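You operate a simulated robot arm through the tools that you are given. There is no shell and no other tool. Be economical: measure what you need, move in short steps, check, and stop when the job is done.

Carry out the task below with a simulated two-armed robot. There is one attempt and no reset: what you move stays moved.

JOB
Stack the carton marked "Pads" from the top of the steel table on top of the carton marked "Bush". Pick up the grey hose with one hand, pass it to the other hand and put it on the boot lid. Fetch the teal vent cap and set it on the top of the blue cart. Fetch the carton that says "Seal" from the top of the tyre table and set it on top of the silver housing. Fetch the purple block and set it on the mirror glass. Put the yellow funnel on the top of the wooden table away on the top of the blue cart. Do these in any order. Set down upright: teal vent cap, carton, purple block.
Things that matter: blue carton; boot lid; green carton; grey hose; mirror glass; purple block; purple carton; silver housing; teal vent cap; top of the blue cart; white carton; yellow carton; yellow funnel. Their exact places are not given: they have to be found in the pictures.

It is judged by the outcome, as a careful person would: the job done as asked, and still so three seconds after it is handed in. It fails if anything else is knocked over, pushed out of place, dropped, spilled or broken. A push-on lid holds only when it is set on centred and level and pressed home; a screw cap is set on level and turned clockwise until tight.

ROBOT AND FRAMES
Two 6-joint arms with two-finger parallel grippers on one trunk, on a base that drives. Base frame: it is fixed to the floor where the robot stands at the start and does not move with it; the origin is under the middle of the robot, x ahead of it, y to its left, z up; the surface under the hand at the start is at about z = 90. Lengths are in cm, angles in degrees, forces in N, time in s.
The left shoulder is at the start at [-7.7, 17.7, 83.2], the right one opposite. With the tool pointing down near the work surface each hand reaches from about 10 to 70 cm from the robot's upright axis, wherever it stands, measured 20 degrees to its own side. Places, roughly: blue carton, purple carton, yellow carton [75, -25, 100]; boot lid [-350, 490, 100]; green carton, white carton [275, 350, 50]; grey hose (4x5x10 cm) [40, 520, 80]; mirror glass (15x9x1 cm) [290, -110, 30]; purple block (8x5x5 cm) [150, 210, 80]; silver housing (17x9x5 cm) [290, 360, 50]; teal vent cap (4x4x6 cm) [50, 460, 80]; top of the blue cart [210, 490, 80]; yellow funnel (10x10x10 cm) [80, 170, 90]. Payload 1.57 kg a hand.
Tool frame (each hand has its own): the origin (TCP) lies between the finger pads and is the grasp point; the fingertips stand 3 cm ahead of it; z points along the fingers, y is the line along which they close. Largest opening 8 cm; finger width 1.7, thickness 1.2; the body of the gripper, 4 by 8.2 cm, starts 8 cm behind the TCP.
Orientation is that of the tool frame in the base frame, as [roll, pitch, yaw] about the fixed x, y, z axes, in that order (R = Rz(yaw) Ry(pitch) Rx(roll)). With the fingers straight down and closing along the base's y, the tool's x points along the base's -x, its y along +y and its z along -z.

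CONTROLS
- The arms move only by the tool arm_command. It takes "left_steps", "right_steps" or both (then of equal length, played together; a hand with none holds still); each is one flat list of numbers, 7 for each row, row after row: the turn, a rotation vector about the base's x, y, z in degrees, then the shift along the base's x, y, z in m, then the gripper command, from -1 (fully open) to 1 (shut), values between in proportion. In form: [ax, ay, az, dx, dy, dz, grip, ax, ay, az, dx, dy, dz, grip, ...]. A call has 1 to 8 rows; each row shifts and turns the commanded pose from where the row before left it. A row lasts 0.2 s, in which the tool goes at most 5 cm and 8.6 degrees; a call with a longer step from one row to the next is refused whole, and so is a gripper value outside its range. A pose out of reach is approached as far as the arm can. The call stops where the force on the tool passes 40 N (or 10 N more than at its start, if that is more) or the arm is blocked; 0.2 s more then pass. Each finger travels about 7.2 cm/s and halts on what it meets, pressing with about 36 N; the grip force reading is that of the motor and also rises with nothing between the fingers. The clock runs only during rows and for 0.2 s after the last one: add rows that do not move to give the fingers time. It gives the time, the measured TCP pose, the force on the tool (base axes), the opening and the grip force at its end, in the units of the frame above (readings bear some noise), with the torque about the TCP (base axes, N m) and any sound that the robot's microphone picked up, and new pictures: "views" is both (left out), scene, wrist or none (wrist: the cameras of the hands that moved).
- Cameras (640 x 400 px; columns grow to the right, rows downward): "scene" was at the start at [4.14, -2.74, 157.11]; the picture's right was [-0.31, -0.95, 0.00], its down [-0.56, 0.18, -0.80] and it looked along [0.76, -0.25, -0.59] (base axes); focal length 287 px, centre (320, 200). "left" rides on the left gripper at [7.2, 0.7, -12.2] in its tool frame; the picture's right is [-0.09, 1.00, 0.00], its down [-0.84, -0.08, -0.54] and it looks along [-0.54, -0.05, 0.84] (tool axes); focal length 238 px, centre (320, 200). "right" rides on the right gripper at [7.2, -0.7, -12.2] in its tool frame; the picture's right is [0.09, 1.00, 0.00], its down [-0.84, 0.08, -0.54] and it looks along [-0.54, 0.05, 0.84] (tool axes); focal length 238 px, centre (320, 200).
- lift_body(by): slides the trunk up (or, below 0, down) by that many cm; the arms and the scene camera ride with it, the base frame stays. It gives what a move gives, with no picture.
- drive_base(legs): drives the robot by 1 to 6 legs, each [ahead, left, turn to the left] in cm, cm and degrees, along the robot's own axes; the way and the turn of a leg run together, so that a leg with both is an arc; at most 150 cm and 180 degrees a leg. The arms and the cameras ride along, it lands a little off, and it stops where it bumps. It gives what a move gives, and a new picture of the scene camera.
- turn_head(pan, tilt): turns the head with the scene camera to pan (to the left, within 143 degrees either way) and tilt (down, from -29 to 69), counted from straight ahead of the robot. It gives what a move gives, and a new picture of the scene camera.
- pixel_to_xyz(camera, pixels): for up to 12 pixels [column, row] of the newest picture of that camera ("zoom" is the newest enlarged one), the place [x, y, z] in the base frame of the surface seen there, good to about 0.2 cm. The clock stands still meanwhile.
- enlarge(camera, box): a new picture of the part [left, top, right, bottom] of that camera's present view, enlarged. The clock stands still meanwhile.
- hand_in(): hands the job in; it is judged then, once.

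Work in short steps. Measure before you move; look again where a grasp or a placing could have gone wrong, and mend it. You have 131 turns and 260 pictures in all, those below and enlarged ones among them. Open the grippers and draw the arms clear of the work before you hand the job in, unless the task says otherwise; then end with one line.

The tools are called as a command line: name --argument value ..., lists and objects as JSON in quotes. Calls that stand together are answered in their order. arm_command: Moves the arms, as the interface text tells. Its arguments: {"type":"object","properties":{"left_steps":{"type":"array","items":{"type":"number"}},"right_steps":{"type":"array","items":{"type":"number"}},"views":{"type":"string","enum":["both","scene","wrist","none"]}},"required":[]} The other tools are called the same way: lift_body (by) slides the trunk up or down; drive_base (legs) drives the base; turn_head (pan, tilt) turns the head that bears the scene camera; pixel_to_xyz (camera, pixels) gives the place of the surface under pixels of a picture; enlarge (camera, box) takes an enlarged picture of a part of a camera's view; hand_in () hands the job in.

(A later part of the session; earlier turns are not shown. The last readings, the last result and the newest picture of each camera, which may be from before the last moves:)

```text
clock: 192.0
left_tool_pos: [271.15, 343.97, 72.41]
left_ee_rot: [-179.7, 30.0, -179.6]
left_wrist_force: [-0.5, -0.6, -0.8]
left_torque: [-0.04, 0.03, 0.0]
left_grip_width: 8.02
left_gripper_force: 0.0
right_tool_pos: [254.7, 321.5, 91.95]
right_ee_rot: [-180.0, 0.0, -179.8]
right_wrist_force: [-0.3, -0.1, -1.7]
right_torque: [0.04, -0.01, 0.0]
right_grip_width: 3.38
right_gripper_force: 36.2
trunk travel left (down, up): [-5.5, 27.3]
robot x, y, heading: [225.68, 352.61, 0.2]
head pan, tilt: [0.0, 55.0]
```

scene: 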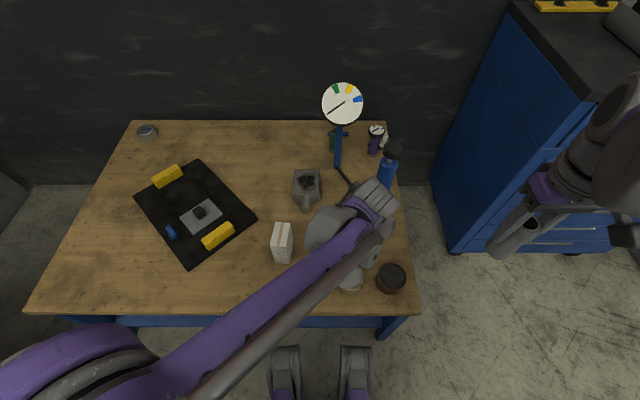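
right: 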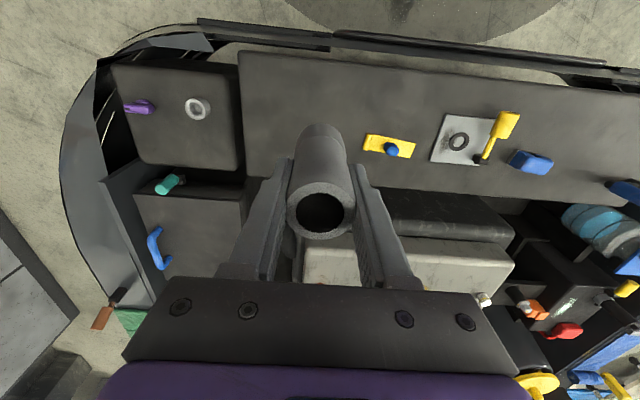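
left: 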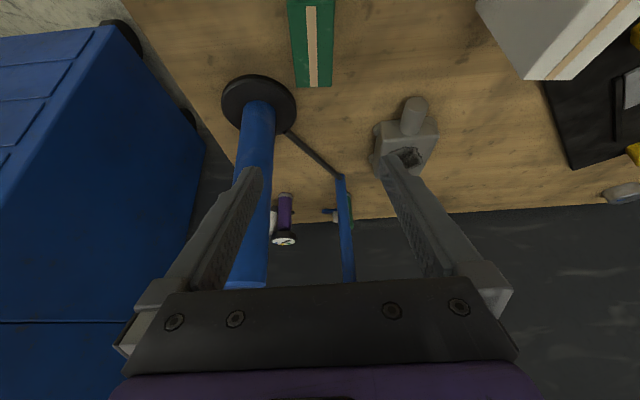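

Carton lies ahead-below; the pump is beyond the finger. I descend vertically 18 cm with the gripper at 6 cm opening, watching force.

arm_command --left_steps '[0, 0, 0, 0.002, 0, -0.04, -0.6, 0, 0, 0, 0, 0, -0.045, -0.6, 0, 0, 0, 0, 0, -0.045, -0.6, 0, 0, 0, 0, 0, -0.035, -0.6, 0, 0, 0, 0, 0, -0.017, -0.6, 0, 0, 0, 0, 0, 0, -0.6]' --views "both"

```text
clock: 193.4
left_tool_pos: [271.5, 344.1, 54.29]
left_ee_rot: [-179.7, 30.0, -179.6]
left_wrist_force: [0.6, 0.5, -0.5]
left_torque: [-0.01, -0.02, 0.0]
left_grip_width: 6.41
left_gripper_force: 0.1
right_tool_pos: [254.63, 321.54, 92.02]
right_ee_rot: [180.0, 0.0, -179.8]
right_wrist_force: [-0.4, 0.1, -0.9]
right_torque: [0.03, 0.04, -0.02]
right_grip_width: 3.39
right_gripper_force: 36.2
trunk travel left (down, up): [-5.5, 27.3]
robot x, y, heading: [225.48, 352.85, 0.3]
head pan, tilt: [0.0, 55.0]
```

scene: 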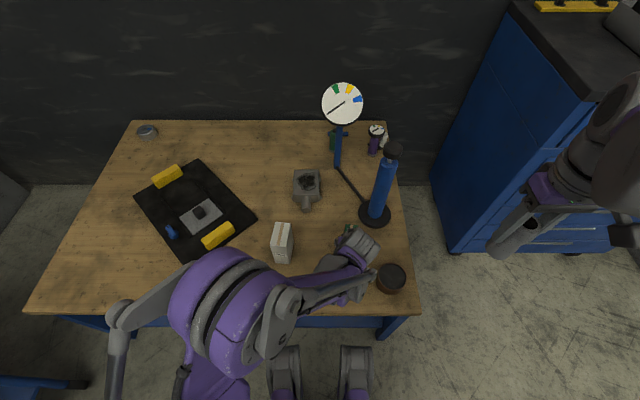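
left: 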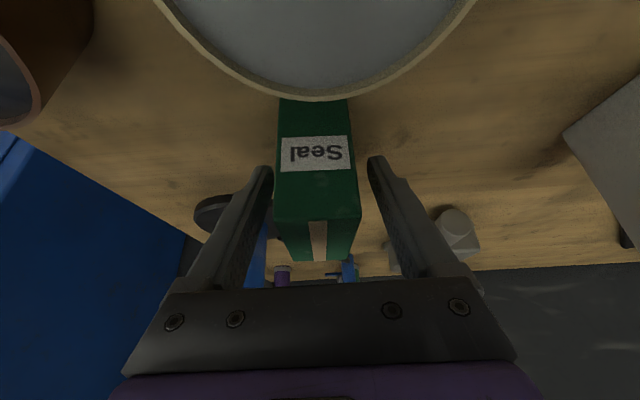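

Carton between the fingers. I close and lift.

arm_command --left_steps '[0, 0, 0, 0, 0, 0, 0.2, 0, 0, 0, 0, 0, 0, 1, 0, 0, 0, 0, 0, 0, 1, 0, 0, 0, 0, 0, 0.02, 1, 0, 0, 0, 0, 0, 0.04, 1, 0, 0, 0, 0, 0, 0.04, 1, 0, 0, 0, 0, 0, 0.04, 1, 0, 0, 0, 0, 0, 0, 1]' --views "wrist"

```text
clock: 195.2
left_tool_pos: [271.7, 344.06, 68.16]
left_ee_rot: [-179.7, 30.1, -179.6]
left_wrist_force: [0.1, 0.1, -0.2]
left_torque: [0.04, 0.01, 0.0]
left_grip_width: 3.74
left_gripper_force: 36.2
right_tool_pos: [254.88, 321.48, 92.03]
right_ee_rot: [180.0, 0.0, -179.8]
right_wrist_force: [-0.4, 0.3, -1.1]
right_torque: [-0.02, -0.01, 0.0]
right_grip_width: 3.37
right_gripper_force: 36.1
trunk travel left (down, up): [-5.5, 27.3]
robot x, y, heading: [225.39, 352.4, 0.2]
head pan, tilt: [0.0, 55.0]
```

left: 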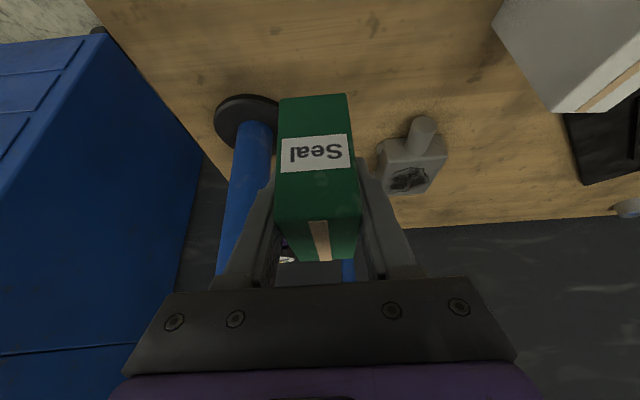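

I move over the housing top centre (293.8,358), staying at z≈70, and look.

arm_command --left_steps '[0, 0, 0, 0.02, 0.0233, 0.015, 1, 0, 0, 0, 0.035, 0.0233, 0.01, 1, 0, 0, 0, 0.042, 0.0233, 0, 1, 0, 0, 0, 0.042, 0.0233, 0, 1, 0, 0, 0, 0.042, 0.0233, 0, 1, 0, 0, 0, 0.041, 0.0233, 0, 1, 0, 0, 0, 0, 0, -0.03, 1, 0, 0, 0, 0, 0, 0, 1]' --views "both"

```text
clock: 197.0
left_tool_pos: [293.82, 358.24, 67.9]
left_ee_rot: [-179.8, 29.9, -179.8]
left_wrist_force: [-0.5, 0.2, -0.5]
left_torque: [-0.01, 0.0, 0.03]
left_grip_width: 3.7
left_gripper_force: 36.0
right_tool_pos: [254.64, 321.49, 92.01]
right_ee_rot: [-180.0, 0.1, -179.7]
right_wrist_force: [0.1, -0.1, -2.2]
right_torque: [-0.01, -0.02, -0.01]
right_grip_width: 3.42
right_gripper_force: 36.0
trunk travel left (down, up): [-5.5, 27.3]
robot x, y, heading: [225.32, 352.58, 0.4]
head pan, tilt: [0.0, 55.0]
```

scene: 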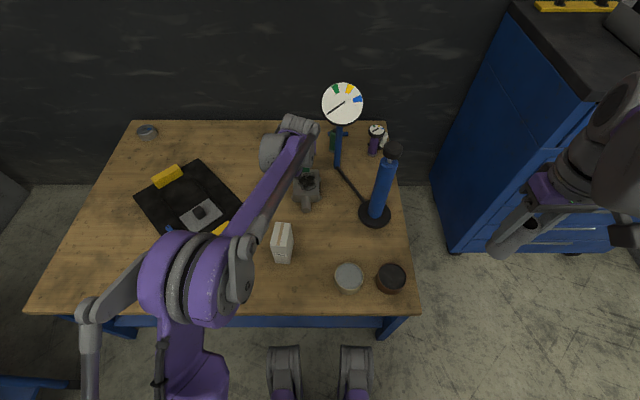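
left: 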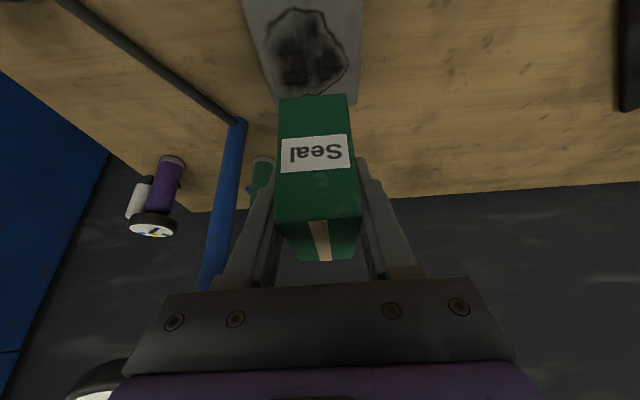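

Aligned with the housing; I lower to just above contact.

arm_command --left_steps '[0, 0, 0, 0, -0.002, -0.04, 1, 0, 0, 0, 0, 0, -0.03, 1, 0, 0, 0, 0, 0, -0.012, 1, 0, 0, 0, 0, 0, 0, 1]' --views "wrist"

enlarge --camera "scene" --box '[250, 120, 370, 220]'

arm_command --left_steps '[0, 0, 0, 0, 0, -0.003, 1, 0, 0, 0, 0, 0, -0.002, 1, 0, 0, 0, 0, 0, 0, 1]' --views "none"

```text
clock: 198.0
left_tool_pos: [293.58, 357.95, 59.47]
left_ee_rot: [-179.7, 30.0, -179.6]
left_wrist_force: [-0.2, 0.9, 0.2]
left_torque: [-0.01, -0.01, 0.03]
left_grip_width: 3.72
left_gripper_force: 36.0
right_tool_pos: [254.73, 321.51, 91.99]
right_ee_rot: [179.9, 0.0, -179.8]
right_wrist_force: [0.6, 0.1, -1.2]
right_torque: [-0.01, 0.02, 0.0]
right_grip_width: 3.38
right_gripper_force: 36.1
trunk travel left (down, up): [-5.5, 27.3]
robot x, y, heading: [225.7, 352.87, 0.5]
head pan, tilt: [0.0, 55.0]
```

left: 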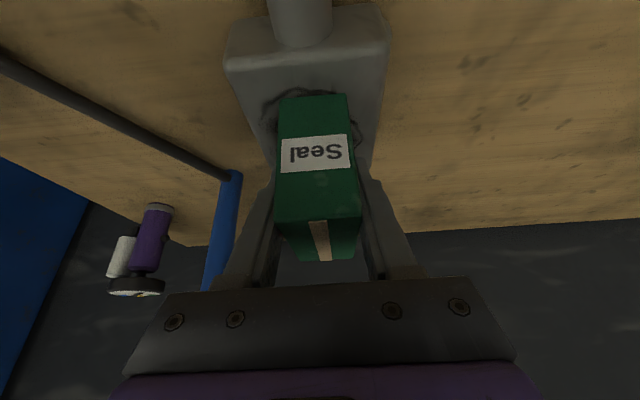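

```text
4.00 times, centred on (310, 170) of scene
```

zoom: 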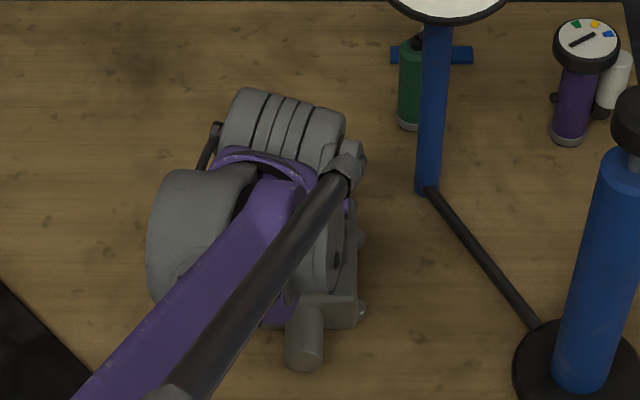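

```text
clock: 198.8
left_tool_pos: [293.66, 357.95, 58.96]
left_ee_rot: [-179.7, 30.0, -179.6]
left_wrist_force: [0.0, -0.3, -0.7]
left_torque: [0.02, 0.0, -0.01]
left_grip_width: 3.73
left_gripper_force: 36.6
right_tool_pos: [254.64, 321.49, 92.07]
right_ee_rot: [180.0, 0.0, -179.8]
right_wrist_force: [-0.1, -0.1, -0.9]
right_torque: [-0.02, 0.02, -0.01]
right_grip_width: 3.38
right_gripper_force: 36.2
trunk travel left (down, up): [-5.5, 27.3]
robot x, y, heading: [225.72, 352.68, 0.3]
head pan, tilt: [0.0, 55.0]
```

arm_command --left_steps '[0, 0, 0, 0, 0, -0.002, 1, 0, 0, 0, 0, 0, -0.002, 1, 0, 0, 0, 0, 0, 0, 1]' --views "none"

```text
clock: 199.6
left_tool_pos: [293.63, 357.82, 58.94]
left_ee_rot: [-179.7, 30.3, -179.6]
left_wrist_force: [2.3, 1.4, 23.6]
left_torque: [0.16, 0.41, 0.01]
left_grip_width: 3.73
left_gripper_force: 35.9
right_tool_pos: [254.58, 321.48, 92.05]
right_ee_rot: [180.0, 0.1, -179.8]
right_wrist_force: [-0.2, -0.3, -0.9]
right_torque: [0.01, -0.01, -0.02]
right_grip_width: 3.39
right_gripper_force: 36.2
trunk travel left (down, up): [-5.5, 27.3]
robot x, y, heading: [225.68, 352.54, 0.1]
head pan, tilt: [0.0, 55.0]
```

Contact. I relieve, open, and withdraw along the tool axis.

arm_command --left_steps '[0, 0, 0, 0, 0, 0.003, 1, 0, 0, 0, 0, 0, 0, 0.2, 0, 0, 0, 0, 0, 0, -0.3, 0, 0, 0, 0, 0, 0, -0.5, 0, 0, 0, -0.01, 0, 0.0173, -0.5, 0, 0, 0, -0.02, 0, 0.0346, -0.5, 0, 0, 0, -0.02, 0, 0.0346, -0.5, 0, 0, 0, -0.02, 0, 0.0346, -0.5]' --views "both"

enlarge --camera "left" --box '[200, 0, 440, 150]'

```text
clock: 201.4
left_tool_pos: [286.67, 357.86, 71.21]
left_ee_rot: [-179.7, 30.0, -179.6]
left_wrist_force: [0.0, 1.0, -0.3]
left_torque: [0.03, 0.01, 0.01]
left_grip_width: 6.01
left_gripper_force: 0.2
right_tool_pos: [254.63, 321.42, 92.06]
right_ee_rot: [-180.0, 0.0, -179.7]
right_wrist_force: [0.0, -0.5, -2.7]
right_torque: [0.01, 0.0, -0.03]
right_grip_width: 3.37
right_gripper_force: 35.9
trunk travel left (down, up): [-5.5, 27.3]
robot x, y, heading: [225.8, 352.63, 0.3]
head pan, tilt: [0.0, 55.0]
```

scene: 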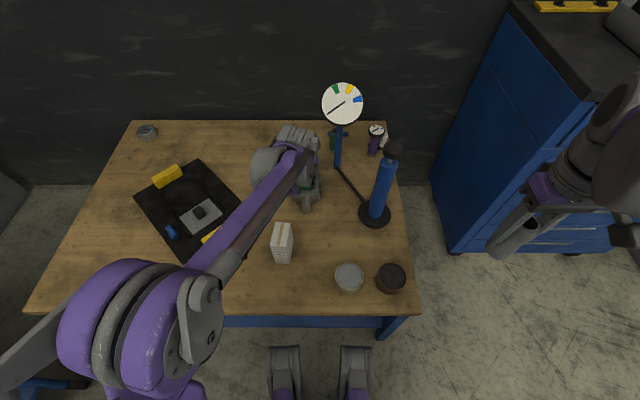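
left: 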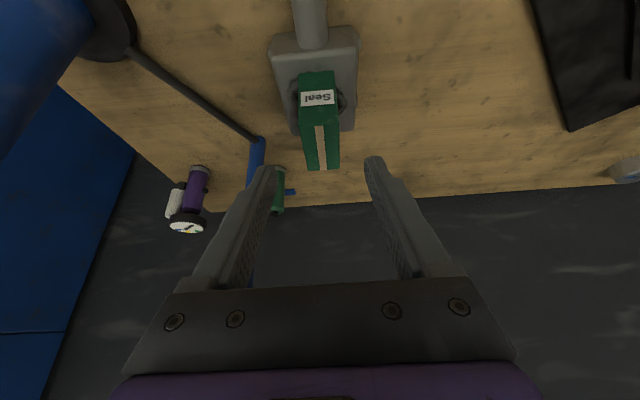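

```text
2.67 times, centred on (320, 75) of left
```

zoom: 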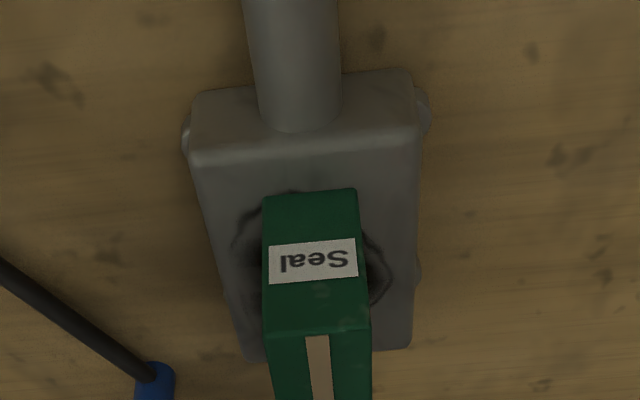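

Seal stands on the housing. I raise and straighten the left hand while drawing back, then lift the trunk.

arm_command --left_steps '[0, 0, 0, -0.035, 0, 0.03, -1, 0, 7.5, 0, -0.04, 0, 0.02, -1, 0, 7.5, 0, -0.04, 0, 0.02, -1, 0, 7.5, 0, -0.04, 0, 0.02, -1, 0, 7.5, 0, -0.03, 0, 0.02, -1]' --views "none"

drive_base --legs '[[-22, 0, 0]]'

lift_body --by 27

turn_head --pan -75 --tilt 35

pixel_to_xyz --camera "scene" --pixels '[[100, 200], [150, 300], [200, 200], [250, 250], [300, 200], [320, 150], [350, 250], [400, 200], [450, 250], [500, 200], [550, 250], [320, 330]]'

```text
clock: 202.6
left_tool_pos: [268.2, 357.84, 81.99]
left_ee_rot: [-180.0, -0.2, -179.7]
left_wrist_force: [-0.4, -0.7, 0.0]
left_torque: [-0.01, -0.01, 0.01]
left_grip_width: 7.99
left_gripper_force: 0.0
right_tool_pos: [254.61, 321.44, 92.08]
right_ee_rot: [-180.0, 0.0, -179.8]
right_wrist_force: [-0.1, 0.0, -2.0]
right_torque: [0.0, 0.02, -0.02]
right_grip_width: 3.42
right_gripper_force: 36.5
trunk travel left (down, up): [-5.5, 27.3]
robot x, y, heading: [225.92, 352.76, 0.0]
head pan, tilt: [0.0, 55.0]
```

```text
clock: 204.3
left_tool_pos: [246.71, 357.68, 82.1]
left_ee_rot: [-179.9, 0.0, -179.5]
left_wrist_force: [0.3, 0.5, 1.2]
left_torque: [0.01, 0.05, 0.01]
left_grip_width: 8.07
left_gripper_force: 0.2
right_tool_pos: [233.15, 321.44, 91.91]
right_ee_rot: [-180.0, 0.0, -179.8]
right_wrist_force: [-0.2, 0.0, -1.2]
right_torque: [0.0, 0.01, -0.02]
right_grip_width: 3.39
right_gripper_force: 35.7
trunk travel left (down, up): [-5.5, 27.3]
robot x, y, heading: [203.66, 352.7, 0.3]
head pan, tilt: [0.0, 55.0]
```

scene: 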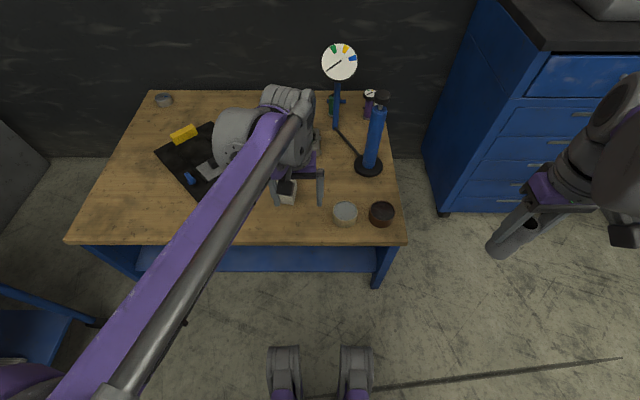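

```text
clock: 207.0
left_tool_pos: [246.6, 357.57, 109.04]
left_ee_rot: [-179.9, 0.0, -179.7]
left_wrist_force: [0.7, -0.8, -0.3]
left_torque: [-0.04, -0.04, 0.02]
left_grip_width: 8.01
left_gripper_force: 0.1
right_tool_pos: [232.95, 321.39, 118.98]
right_ee_rot: [180.0, 0.1, -179.8]
right_wrist_force: [0.2, -0.5, -1.7]
right_torque: [0.04, -0.01, 0.0]
right_grip_width: 3.34
right_gripper_force: 35.9
trunk travel left (down, up): [-32.5, 0.3]
robot x, y, heading: [204.16, 352.59, 0.4]
head pan, tilt: [0.0, 55.0]
```

```text
clock: 208.5
left_tool_pos: [246.71, 357.73, 108.98]
left_ee_rot: [-179.9, 0.1, -179.6]
left_wrist_force: [0.9, 0.1, 0.0]
left_torque: [0.0, -0.01, 0.02]
left_grip_width: 8.01
left_gripper_force: 0.1
right_tool_pos: [233.03, 321.38, 119.0]
right_ee_rot: [179.9, -0.1, -179.9]
right_wrist_force: [0.8, 0.1, -0.9]
right_torque: [0.01, -0.02, 0.01]
right_grip_width: 3.36
right_gripper_force: 36.0
trunk travel left (down, up): [-32.5, 0.3]
robot x, y, heading: [204.01, 352.8, 0.4]
head pan, tilt: [-75.0, 35.0]
```

scene: 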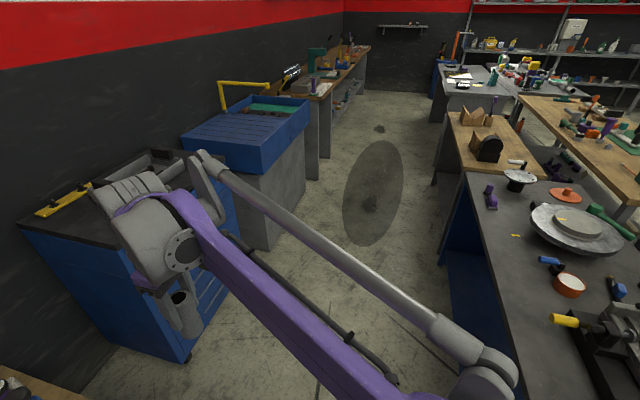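

```text
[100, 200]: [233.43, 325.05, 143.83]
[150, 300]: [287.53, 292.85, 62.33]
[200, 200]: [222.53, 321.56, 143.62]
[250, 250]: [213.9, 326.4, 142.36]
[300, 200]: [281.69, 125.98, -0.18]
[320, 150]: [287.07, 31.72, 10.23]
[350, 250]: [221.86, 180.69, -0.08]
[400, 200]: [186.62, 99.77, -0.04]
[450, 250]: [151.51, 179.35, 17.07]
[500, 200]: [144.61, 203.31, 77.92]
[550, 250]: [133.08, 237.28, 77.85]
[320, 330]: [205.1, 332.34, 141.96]
```

The aisle is open. Purple objects on the dark table at (490,195); I enlarge and measure.

enlarge --camera "scene" --box '[440, 150, 560, 240]'

pixel_to_xyz --camera "scene" --pixels '[[488, 190], [492, 202], [465, 172], [520, 400], [480, 300], [185, 355], [270, 245], [445, 120], [440, 150]]'

```text
4.44 times, centred on (500, 195) of scene
```

zoom: 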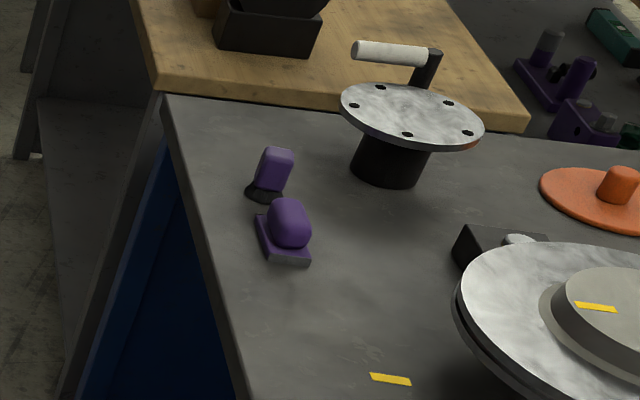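

```text
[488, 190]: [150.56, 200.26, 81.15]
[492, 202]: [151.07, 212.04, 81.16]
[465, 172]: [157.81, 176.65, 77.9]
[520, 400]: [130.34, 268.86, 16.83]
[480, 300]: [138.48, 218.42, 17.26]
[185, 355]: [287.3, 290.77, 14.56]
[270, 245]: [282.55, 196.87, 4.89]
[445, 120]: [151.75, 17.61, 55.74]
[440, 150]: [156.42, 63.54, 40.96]
```

The purple block (with base plate) is at about (151,212). I turn to face -x and drive along the aisle to it.

drive_base --legs '[[0, 0, 179.6], [-8, 125, 0]]'

turn_head --pan 0 --tilt 45

```text
clock: 227.0
left_tool_pos: [168.12, 223.35, 108.97]
left_ee_rot: [-179.8, 0.0, -0.5]
left_wrist_force: [0.9, 0.6, -0.5]
left_torque: [0.03, -0.02, 0.0]
left_grip_width: 7.99
left_gripper_force: 0.1
right_tool_pos: [182.36, 259.33, 119.0]
right_ee_rot: [-179.9, 0.0, -0.7]
right_wrist_force: [0.6, -0.4, -1.9]
right_torque: [0.01, -0.03, 0.0]
right_grip_width: 3.35
right_gripper_force: 35.7
trunk travel left (down, up): [-32.5, 0.3]
robot x, y, heading: [210.84, 227.56, 179.6]
head pan, tilt: [-75.0, 35.0]
```

scene: 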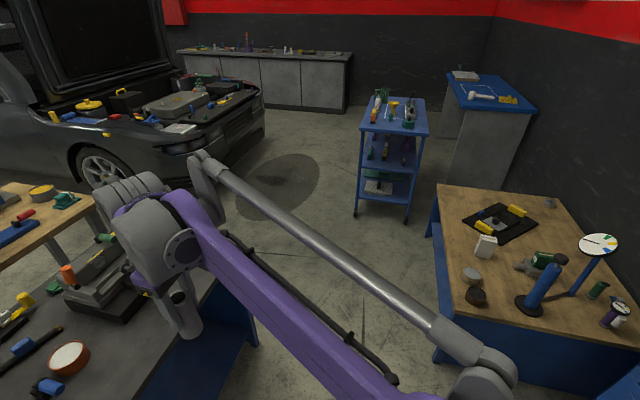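

```text
clock: 228.5
left_tool_pos: [168.19, 223.31, 109.02]
left_ee_rot: [-179.9, 0.0, -0.5]
left_wrist_force: [0.3, -0.8, -0.2]
left_torque: [-0.03, 0.0, -0.02]
left_grip_width: 7.99
left_gripper_force: 0.1
right_tool_pos: [182.25, 259.46, 119.07]
right_ee_rot: [180.0, 0.0, -0.7]
right_wrist_force: [0.1, 0.3, -0.9]
right_torque: [-0.01, -0.03, 0.01]
right_grip_width: 3.37
right_gripper_force: 35.5
trunk travel left (down, up): [-32.5, 0.3]
robot x, y, heading: [210.39, 227.79, 179.1]
head pan, tilt: [0.0, 45.0]
```

scene: 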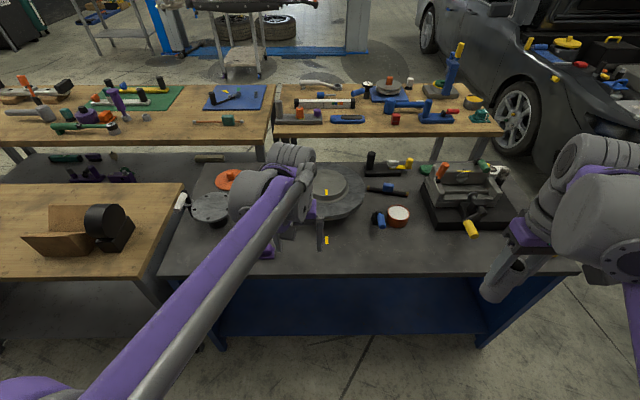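

The arm hides the block in the scene view; I take the wrist camera view.

arm_command --left_steps '[0, 0, 0, 0, -0.03, 0, -1, 0, 0, 0, 0, -0.04, 0, -1, 0, 0, 0, 0, -0.04, 0, -1]' --views "both"

```text
clock: 229.3
left_tool_pos: [168.19, 212.29, 108.98]
left_ee_rot: [-179.9, 0.1, -0.6]
left_wrist_force: [-0.5, -0.9, -0.1]
left_torque: [0.04, -0.01, -0.01]
left_grip_width: 8.0
left_gripper_force: 0.0
right_tool_pos: [182.27, 259.34, 118.97]
right_ee_rot: [-180.0, 0.0, -0.7]
right_wrist_force: [0.0, 0.4, -1.5]
right_torque: [0.02, -0.01, 0.02]
right_grip_width: 3.38
right_gripper_force: 36.2
trunk travel left (down, up): [-32.5, 0.3]
robot x, y, heading: [211.25, 227.77, 179.6]
head pan, tilt: [0.0, 45.0]
```

scene: 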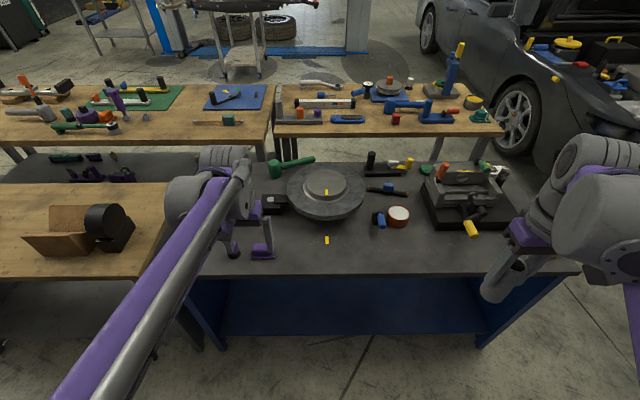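
left: 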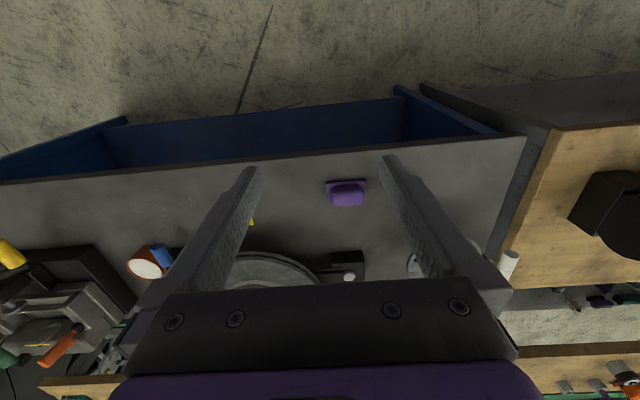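

enlarge --camera "left" --box '[300, 160, 400, 230]'

enlarge --camera "scene" --box '[200, 200, 300, 280]'

pixel_to_xyz --camera "left" --pixels '[[326, 181], [366, 180], [331, 203], [365, 203], [346, 195], [335, 188], [358, 187], [390, 170], [300, 200]]'

```text
5.71 times, centred on (350, 195) of left
```

zoom: 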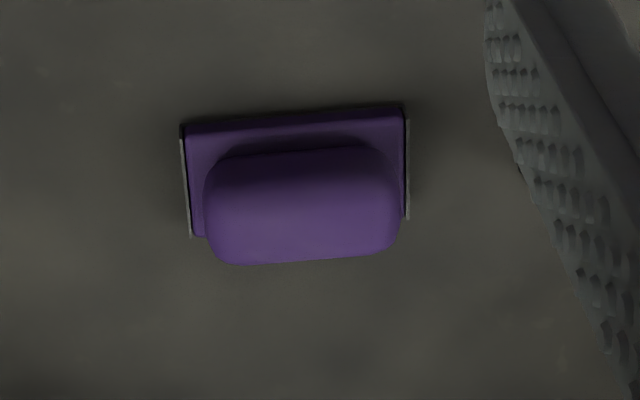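

```text
5.00 times, centred on (250, 240) of scene
```

zoom: 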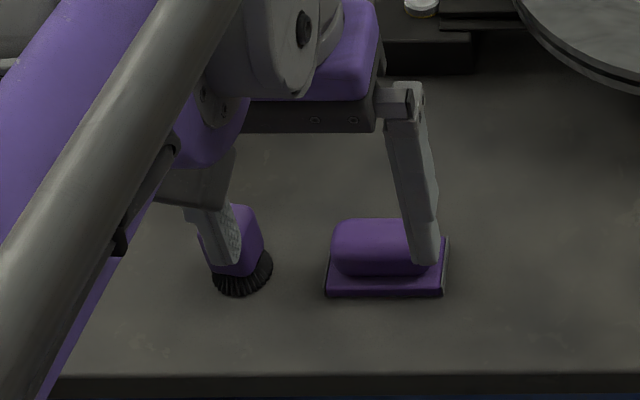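

```text
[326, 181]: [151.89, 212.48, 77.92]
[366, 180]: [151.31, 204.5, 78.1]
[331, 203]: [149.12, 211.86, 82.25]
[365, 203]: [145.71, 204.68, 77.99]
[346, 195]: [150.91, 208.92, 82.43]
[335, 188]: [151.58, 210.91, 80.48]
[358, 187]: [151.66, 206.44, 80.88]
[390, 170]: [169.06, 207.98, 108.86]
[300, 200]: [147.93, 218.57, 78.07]
```

Block: base plate y 204.6–212.6, x≈147–152, hump top z 82.5. Before choosing the grip I look toward the mirror to see its orientation.

pixel_to_xyz --camera "left" --pixels '[[327, 201], [364, 199], [328, 195], [363, 193], [346, 204], [346, 187], [333, 198], [361, 197]]'

turn_head --pan 103 --tilt 22

enlarge --camera "scene" --box '[260, 130, 420, 230]'

```text
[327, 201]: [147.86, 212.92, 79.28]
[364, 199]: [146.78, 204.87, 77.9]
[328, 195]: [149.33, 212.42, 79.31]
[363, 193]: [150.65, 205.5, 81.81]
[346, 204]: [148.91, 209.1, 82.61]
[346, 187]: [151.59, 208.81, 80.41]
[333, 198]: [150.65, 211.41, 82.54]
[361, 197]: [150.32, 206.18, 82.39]
```

```text
clock: 231.1
left_tool_pos: [168.31, 212.35, 108.98]
left_ee_rot: [-179.9, 0.0, -0.6]
left_wrist_force: [0.4, 0.6, 0.2]
left_torque: [-0.02, -0.04, 0.0]
left_grip_width: 8.0
left_gripper_force: 0.1
right_tool_pos: [182.33, 259.41, 118.99]
right_ee_rot: [180.0, 0.0, -0.7]
right_wrist_force: [1.0, -0.6, -1.6]
right_torque: [-0.01, -0.01, -0.02]
right_grip_width: 3.39
right_gripper_force: 36.5
trunk travel left (down, up): [-32.5, 0.3]
robot x, y, heading: [210.7, 227.78, 179.5]
head pan, tilt: [103.0, 22.0]
```

scene: 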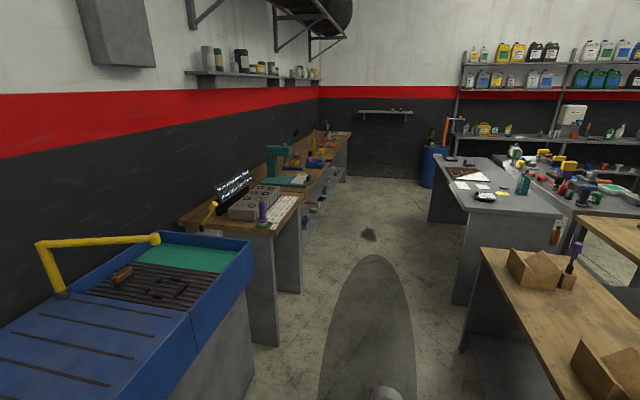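

```text
4.00 times, centred on (340, 180) of scene
```

zoom: 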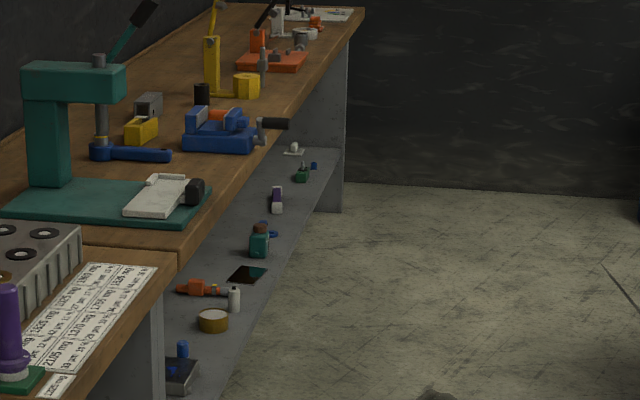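

The mirror glass looks like the dark tile at zoom (248,275). I measure it.

pixel_to_xyz --camera "zoom" --pixels '[[231, 279], [241, 268], [266, 269], [257, 283], [248, 275], [220, 322], [235, 305], [260, 245], [225, 260], [268, 300], [240, 340], [262, 190]]'

enlarge --camera "scene" --box '[300, 190, 340, 215]'

```text
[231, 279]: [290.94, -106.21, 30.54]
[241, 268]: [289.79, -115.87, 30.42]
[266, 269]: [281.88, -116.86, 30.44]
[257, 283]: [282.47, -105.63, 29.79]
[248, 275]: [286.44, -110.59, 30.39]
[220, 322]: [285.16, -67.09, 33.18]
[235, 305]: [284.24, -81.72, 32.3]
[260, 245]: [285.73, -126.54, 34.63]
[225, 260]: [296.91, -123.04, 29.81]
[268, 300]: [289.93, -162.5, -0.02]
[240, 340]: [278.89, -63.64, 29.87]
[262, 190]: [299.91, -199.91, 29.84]
```

```text
16.00 times, centred on (320, 202) of scene
```

zoom: 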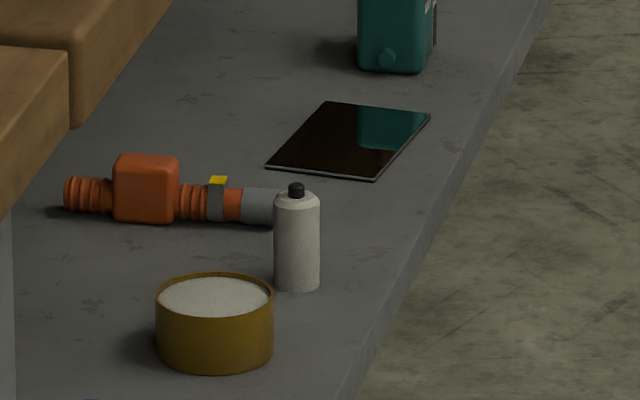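

Mirror: centre (286.4,-111), long axis along y, top z 30.5, close to the shelf front. So I grip the block along its length (hump y 205.3–212.1, 6.8 cm) with a tool tilted 35°, usable later under the bench. I move to 12 cm above.

arm_command --left_steps '[0, 7, 0, -0.0354, -0.0073, -0.028, -1, 0, 7, 0, -0.0354, -0.0073, -0.028, -1, 0, 7, 0, -0.0354, -0.0073, -0.028, -1, 0, 7, 0, -0.0354, -0.0073, -0.028, -1, 0, 7, 0, -0.0354, -0.0073, -0.028, -1, 0, 0, 0, 0, 0, 0, -1]' --views "wrist"

turn_head --pan 0 --tilt 50

```text
clock: 232.5
left_tool_pos: [150.26, 208.51, 95.09]
left_ee_rot: [179.6, 35.1, -0.7]
left_wrist_force: [0.0, 0.3, -0.5]
left_torque: [0.0, 0.01, -0.07]
left_grip_width: 7.99
left_gripper_force: 0.1
right_tool_pos: [182.37, 259.47, 118.93]
right_ee_rot: [179.9, -0.1, -0.8]
right_wrist_force: [-0.2, -0.2, -1.7]
right_torque: [0.0, 0.0, -0.03]
right_grip_width: 3.4
right_gripper_force: 35.7
trunk travel left (down, up): [-32.5, 0.3]
robot x, y, heading: [210.84, 227.18, 179.3]
head pan, tilt: [103.0, 22.0]
```

left: 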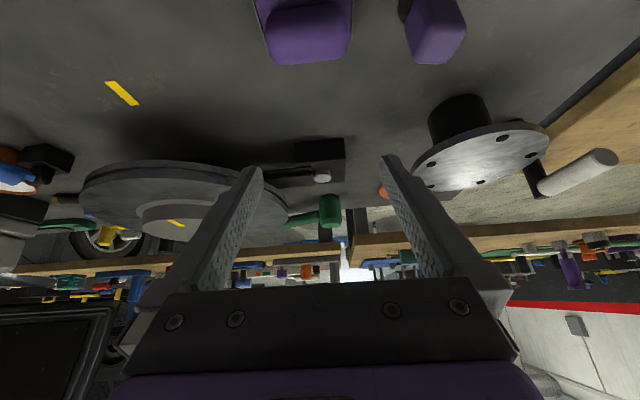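

```text
clock: 234.3
left_tool_pos: [150.21, 208.56, 95.02]
left_ee_rot: [179.7, 35.0, -0.7]
left_wrist_force: [1.0, -0.1, 0.8]
left_torque: [-0.05, 0.01, 0.0]
left_grip_width: 7.98
left_gripper_force: 0.1
right_tool_pos: [182.27, 259.4, 119.05]
right_ee_rot: [180.0, 0.1, -0.6]
right_wrist_force: [-0.2, -0.3, -1.0]
right_torque: [-0.01, -0.03, 0.0]
right_grip_width: 3.36
right_gripper_force: 36.1
trunk travel left (down, up): [-32.5, 0.3]
robot x, y, heading: [211.04, 227.74, 179.4]
head pan, tilt: [0.0, 50.0]
```

scene: 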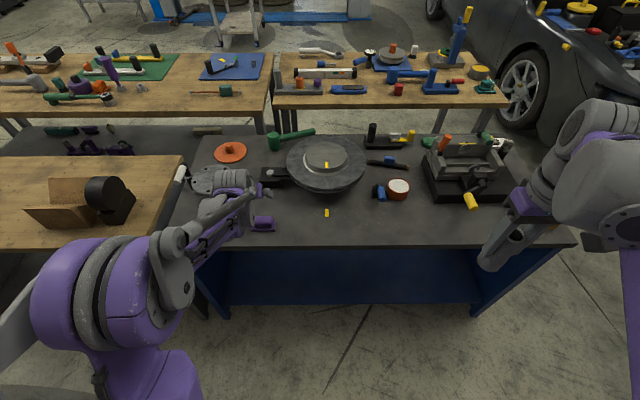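

pixel_to_xyz --camera "left" --pixels '[[425, 165], [415, 180], [440, 120], [305, 50], [260, 20], [352, 10], [350, 40], [272, 50], [410, 30], [300, 145]]'

enlarge --camera "scene" --box '[180, 150, 300, 250]'

```text
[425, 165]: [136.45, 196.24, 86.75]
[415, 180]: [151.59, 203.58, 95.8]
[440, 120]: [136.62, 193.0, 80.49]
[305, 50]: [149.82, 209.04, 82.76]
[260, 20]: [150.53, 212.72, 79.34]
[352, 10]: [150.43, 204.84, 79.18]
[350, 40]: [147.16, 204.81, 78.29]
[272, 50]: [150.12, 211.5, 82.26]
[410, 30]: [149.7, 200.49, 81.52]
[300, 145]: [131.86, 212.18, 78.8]
```

```text
4.00 times, centred on (240, 200) of scene
```

zoom: 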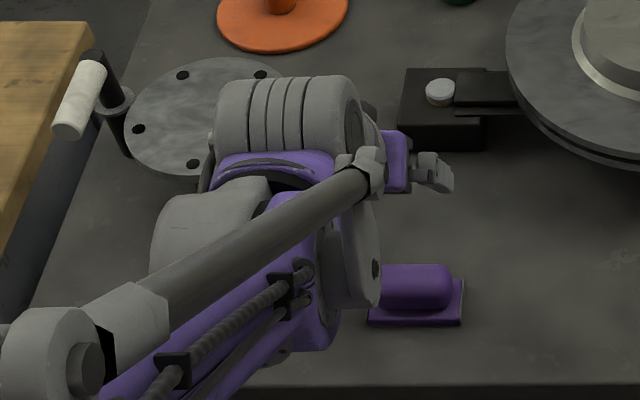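

Plate centre y=208.8. I descend to z≈85 with full opening and verify the fingers straddle it.

arm_command --left_steps '[0, 0, 0, 0.002, 0.002, -0.04, -1, 0, 0, 0, 0, 0, -0.04, -1, 0, 0, 0, 0, 0, -0.018, -1, 0, 0, 0, 0, 0, 0, -1]' --views "both"

enlarge --camera "left" --box '[220, 60, 420, 260]'

```text
clock: 235.3
left_tool_pos: [150.83, 208.9, 85.22]
left_ee_rot: [179.7, 34.9, -0.6]
left_wrist_force: [-1.0, 0.0, 0.8]
left_torque: [0.01, 0.02, 0.0]
left_grip_width: 8.03
left_gripper_force: 0.1
right_tool_pos: [182.26, 259.4, 119.03]
right_ee_rot: [-179.9, 0.0, -0.7]
right_wrist_force: [-0.3, 1.0, -1.7]
right_torque: [0.0, 0.01, 0.0]
right_grip_width: 3.39
right_gripper_force: 36.3
trunk travel left (down, up): [-32.5, 0.3]
robot x, y, heading: [211.01, 227.44, 179.2]
head pan, tilt: [0.0, 50.0]
```

scene: 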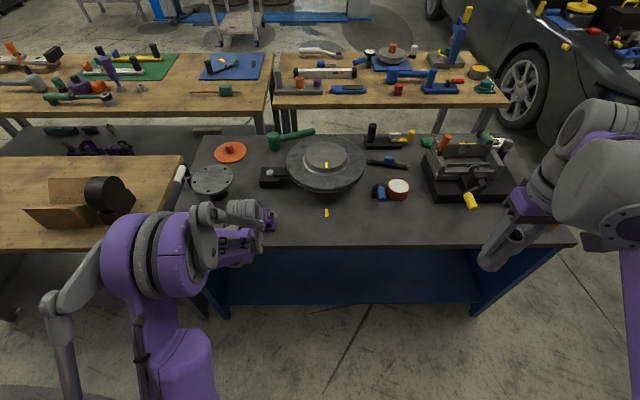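
left: 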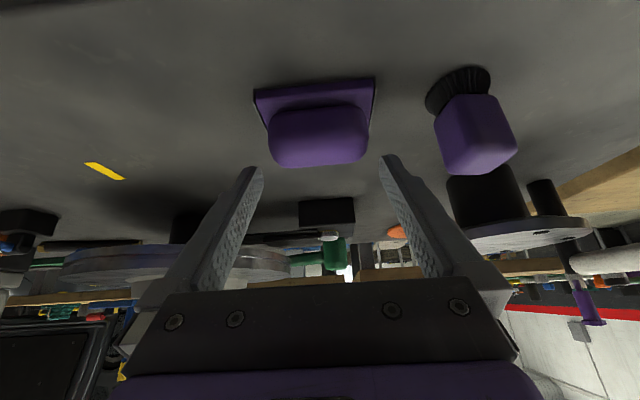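

```text
2.00 times, centred on (320, 160) of left
```

zoom: 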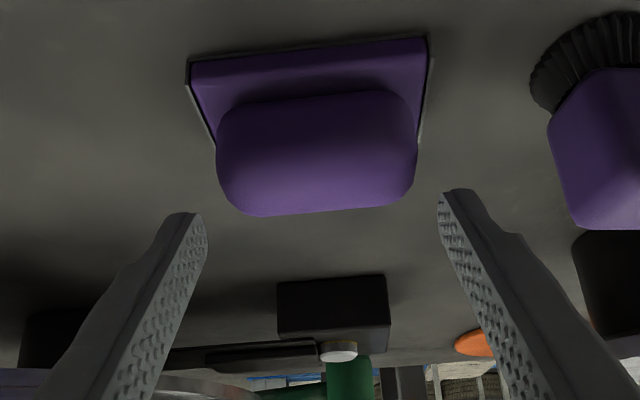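

Centred laterally; block is yawed about -4°. I match yaw, lower 2.8 cm, and close gently.

arm_command --left_steps '[0, 0, -3.4, -0.002, 0, -0.01, -1, 0, 0, 0, 0, 0, -0.01, -1, 0, 0, 0, 0, 0, -0.008, -1, 0, 0, 0, 0, 0, 0, -1]' --views "wrist"

enlarge --camera "left" --box '[220, 80, 420, 280]'

```text
clock: 236.3
left_tool_pos: [150.48, 208.85, 82.48]
left_ee_rot: [179.7, 35.0, -4.1]
left_wrist_force: [-0.2, 0.3, -0.1]
left_torque: [0.01, 0.03, 0.0]
left_grip_width: 7.97
left_gripper_force: 0.0
right_tool_pos: [182.28, 259.5, 119.02]
right_ee_rot: [180.0, 0.0, -0.7]
right_wrist_force: [-0.1, -0.1, -1.6]
right_torque: [-0.02, 0.0, 0.0]
right_grip_width: 3.38
right_gripper_force: 36.6
trunk travel left (down, up): [-32.5, 0.3]
robot x, y, heading: [210.88, 227.52, 179.4]
head pan, tilt: [0.0, 50.0]
```

left: 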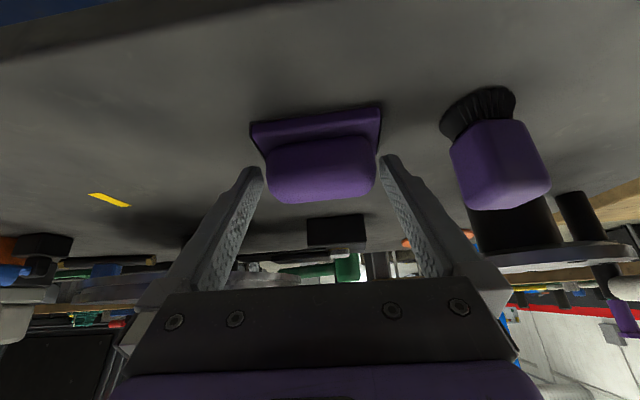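

```text
2.00 times, centred on (320, 180) of left
```

zoom: 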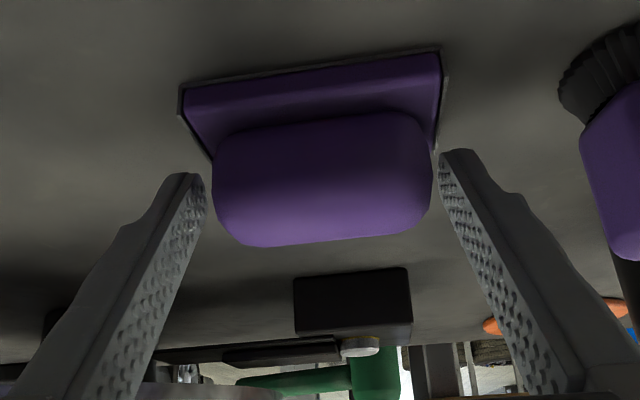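

The image slope (camera itself rolled ~5°) shows I over-rotated; I turn back +4.8° and then close.

arm_command --left_steps '[0, 0, 4.8, 0, -0.001, 0, -1, 0, 0, 0, 0, 0, 0, -1, 0, 0, 0, 0, 0, 0, 0, 0, 0, 0, 0, 0, 0, 1, 0, 0, 0, 0, 0, 0, 1]' --views "wrist"

enlarge --camera "left" --box '[220, 80, 420, 280]'

```text
clock: 237.5
left_tool_pos: [150.43, 208.85, 82.47]
left_ee_rot: [179.6, 35.0, 0.7]
left_wrist_force: [-0.6, 0.9, -0.3]
left_torque: [0.07, 0.06, 0.0]
left_grip_width: 6.79
left_gripper_force: 35.6
right_tool_pos: [182.32, 259.37, 119.05]
right_ee_rot: [-180.0, 0.0, -0.6]
right_wrist_force: [0.6, -0.3, -2.3]
right_torque: [-0.02, -0.02, 0.0]
right_grip_width: 3.41
right_gripper_force: 36.0
trunk travel left (down, up): [-32.5, 0.3]
robot x, y, heading: [210.57, 227.54, 179.2]
head pan, tilt: [0.0, 50.0]
```

left: 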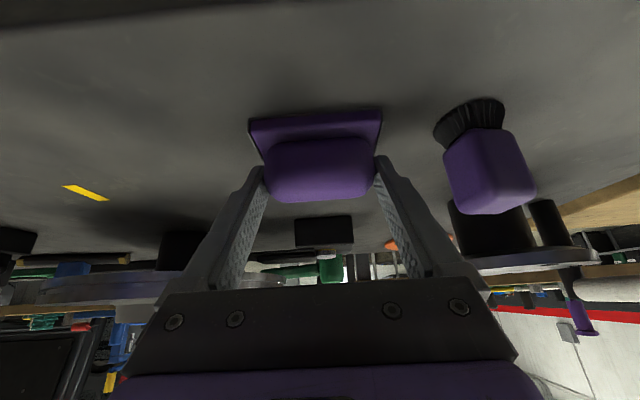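

```text
2.00 times, centred on (320, 180) of left
```

zoom: 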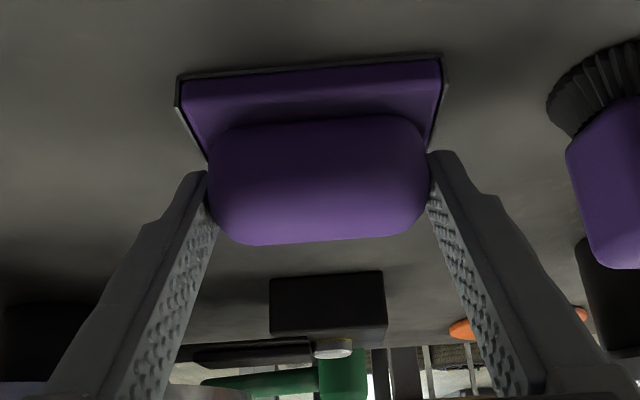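

Gripped at 6.8 cm. I lift slowly and check that it hangs level.

arm_command --left_steps '[0, 0, 0, 0, 0, 0.01, 1, 0, 0, 0, 0, 0, 0.02, 1, 0, 0, 0, 0, 0, 0.03, 1, 0, 0, 0, 0, 0, 0.04, 1, 0, 0, 0, 0, 0, 0.04, 1, 0, 0, 0, 0, 0, 0, 1]' --views "wrist"

enlarge --camera "left" --box '[220, 80, 420, 280]'

pixel_to_xyz --camera "left" --pixels '[[320, 113], [320, 118], [320, 140], [320, 155], [320, 175], [320, 190], [255, 125], [378, 118]]'

```text
clock: 238.9
left_tool_pos: [150.42, 208.84, 96.67]
left_ee_rot: [179.6, 34.9, 0.7]
left_wrist_force: [0.3, -0.3, -1.7]
left_torque: [0.0, 0.01, -0.02]
left_grip_width: 6.77
left_gripper_force: 36.2
right_tool_pos: [182.24, 259.33, 118.97]
right_ee_rot: [180.0, 0.0, -0.6]
right_wrist_force: [-2.0, -0.4, -1.3]
right_torque: [0.02, -0.02, 0.0]
right_grip_width: 3.4
right_gripper_force: 36.2
trunk travel left (down, up): [-32.5, 0.3]
robot x, y, heading: [210.91, 227.67, 179.5]
head pan, tilt: [0.0, 50.0]
```

left: 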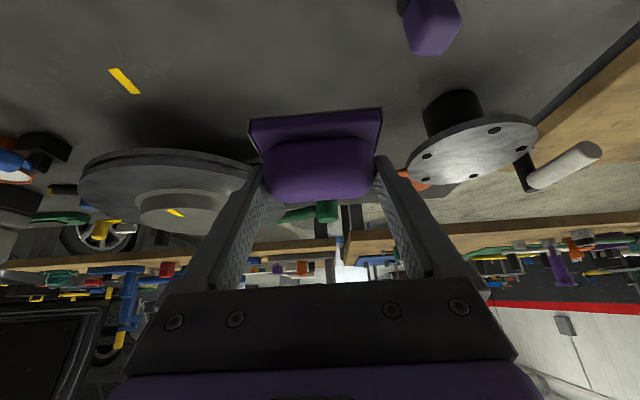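

```text
2.00 times, centred on (320, 180) of left
```

zoom: 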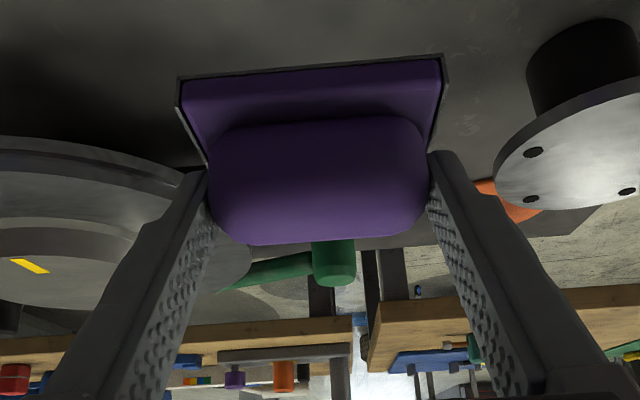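

```text
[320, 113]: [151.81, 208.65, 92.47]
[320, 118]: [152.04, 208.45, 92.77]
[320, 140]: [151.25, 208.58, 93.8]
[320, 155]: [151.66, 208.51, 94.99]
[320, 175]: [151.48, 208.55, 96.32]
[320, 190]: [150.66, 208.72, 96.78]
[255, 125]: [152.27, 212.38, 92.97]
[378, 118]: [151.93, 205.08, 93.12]
```

Held level; block centre is 0.85 cm ahead of the TCP and its bottom 4.45 cm below. I retract the hand, then turn and drive down the aisle toward the mirror.

arm_command --left_steps '[0, 0, 0, 0.015, 0, 0.04, 1, 0, 0, 0, 0.036, 0, 0.03, 1, 0, 0, 0, 0.036, 0, 0.03, 1, 0, 0, 0, 0.036, 0, 0.03, 1, 0, 0, 0, 0.036, 0, 0.02, 1]' --views "none"

drive_base --legs '[[0, 0, -179.4], [0, -110, 0], [0, -110, 0]]'

turn_head --pan -40 --tilt 35

```text
clock: 240.1
left_tool_pos: [166.72, 208.81, 111.51]
left_ee_rot: [179.6, 35.0, 0.7]
left_wrist_force: [0.0, -0.1, -0.8]
left_torque: [0.02, -0.02, -0.02]
left_grip_width: 6.72
left_gripper_force: 35.4
right_tool_pos: [182.32, 259.47, 119.01]
right_ee_rot: [180.0, 0.0, -0.7]
right_wrist_force: [-0.1, 0.2, -1.6]
right_torque: [-0.02, -0.01, -0.03]
right_grip_width: 3.4
right_gripper_force: 36.3
trunk travel left (down, up): [-32.5, 0.3]
robot x, y, heading: [210.9, 227.9, 179.5]
head pan, tilt: [0.0, 50.0]
```

```text
clock: 266.9
left_tool_pos: [249.41, 25.95, 111.4]
left_ee_rot: [179.7, 34.9, 179.5]
left_wrist_force: [0.0, -0.8, -1.2]
left_torque: [0.01, 0.01, -0.02]
left_grip_width: 6.76
left_gripper_force: 36.0
right_tool_pos: [232.51, -24.2, 118.95]
right_ee_rot: [-180.0, -0.1, 178.1]
right_wrist_force: [0.3, -0.6, -1.9]
right_torque: [0.01, 0.02, -0.02]
right_grip_width: 3.38
right_gripper_force: 36.1
trunk travel left (down, up): [-32.5, 0.3]
robot x, y, heading: [204.7, 8.15, -1.7]
head pan, tilt: [0.0, 50.0]
```

scene: 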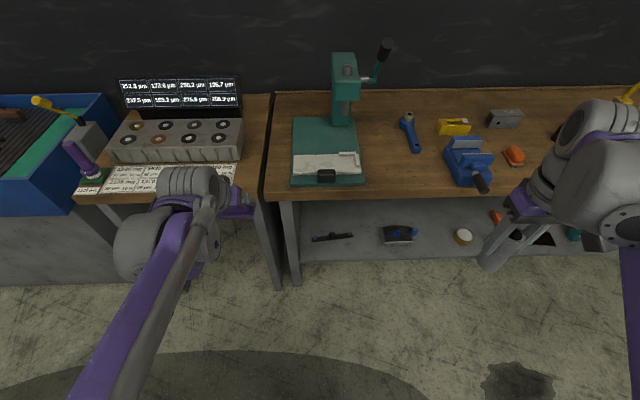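

```text
clock: 267.9
left_tool_pos: [249.34, 26.06, 111.43]
left_ee_rot: [179.7, 35.1, 179.5]
left_wrist_force: [0.2, -0.6, -0.9]
left_torque: [0.02, 0.0, -0.02]
left_grip_width: 6.76
left_gripper_force: 36.1
right_tool_pos: [232.61, -24.29, 118.91]
right_ee_rot: [179.9, 0.0, 178.0]
right_wrist_force: [-0.3, 0.6, -1.7]
right_torque: [-0.03, 0.01, -0.01]
right_grip_width: 3.36
right_gripper_force: 35.8
trunk travel left (down, up): [-32.5, 0.3]
robot x, y, heading: [204.68, 8.16, -1.7]
head pan, tilt: [-40.0, 35.0]
```

scene: 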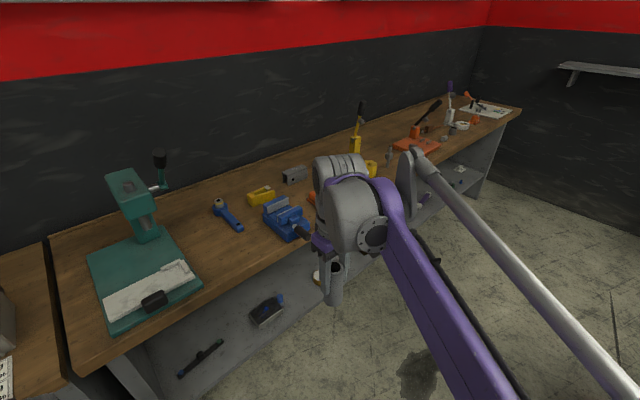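

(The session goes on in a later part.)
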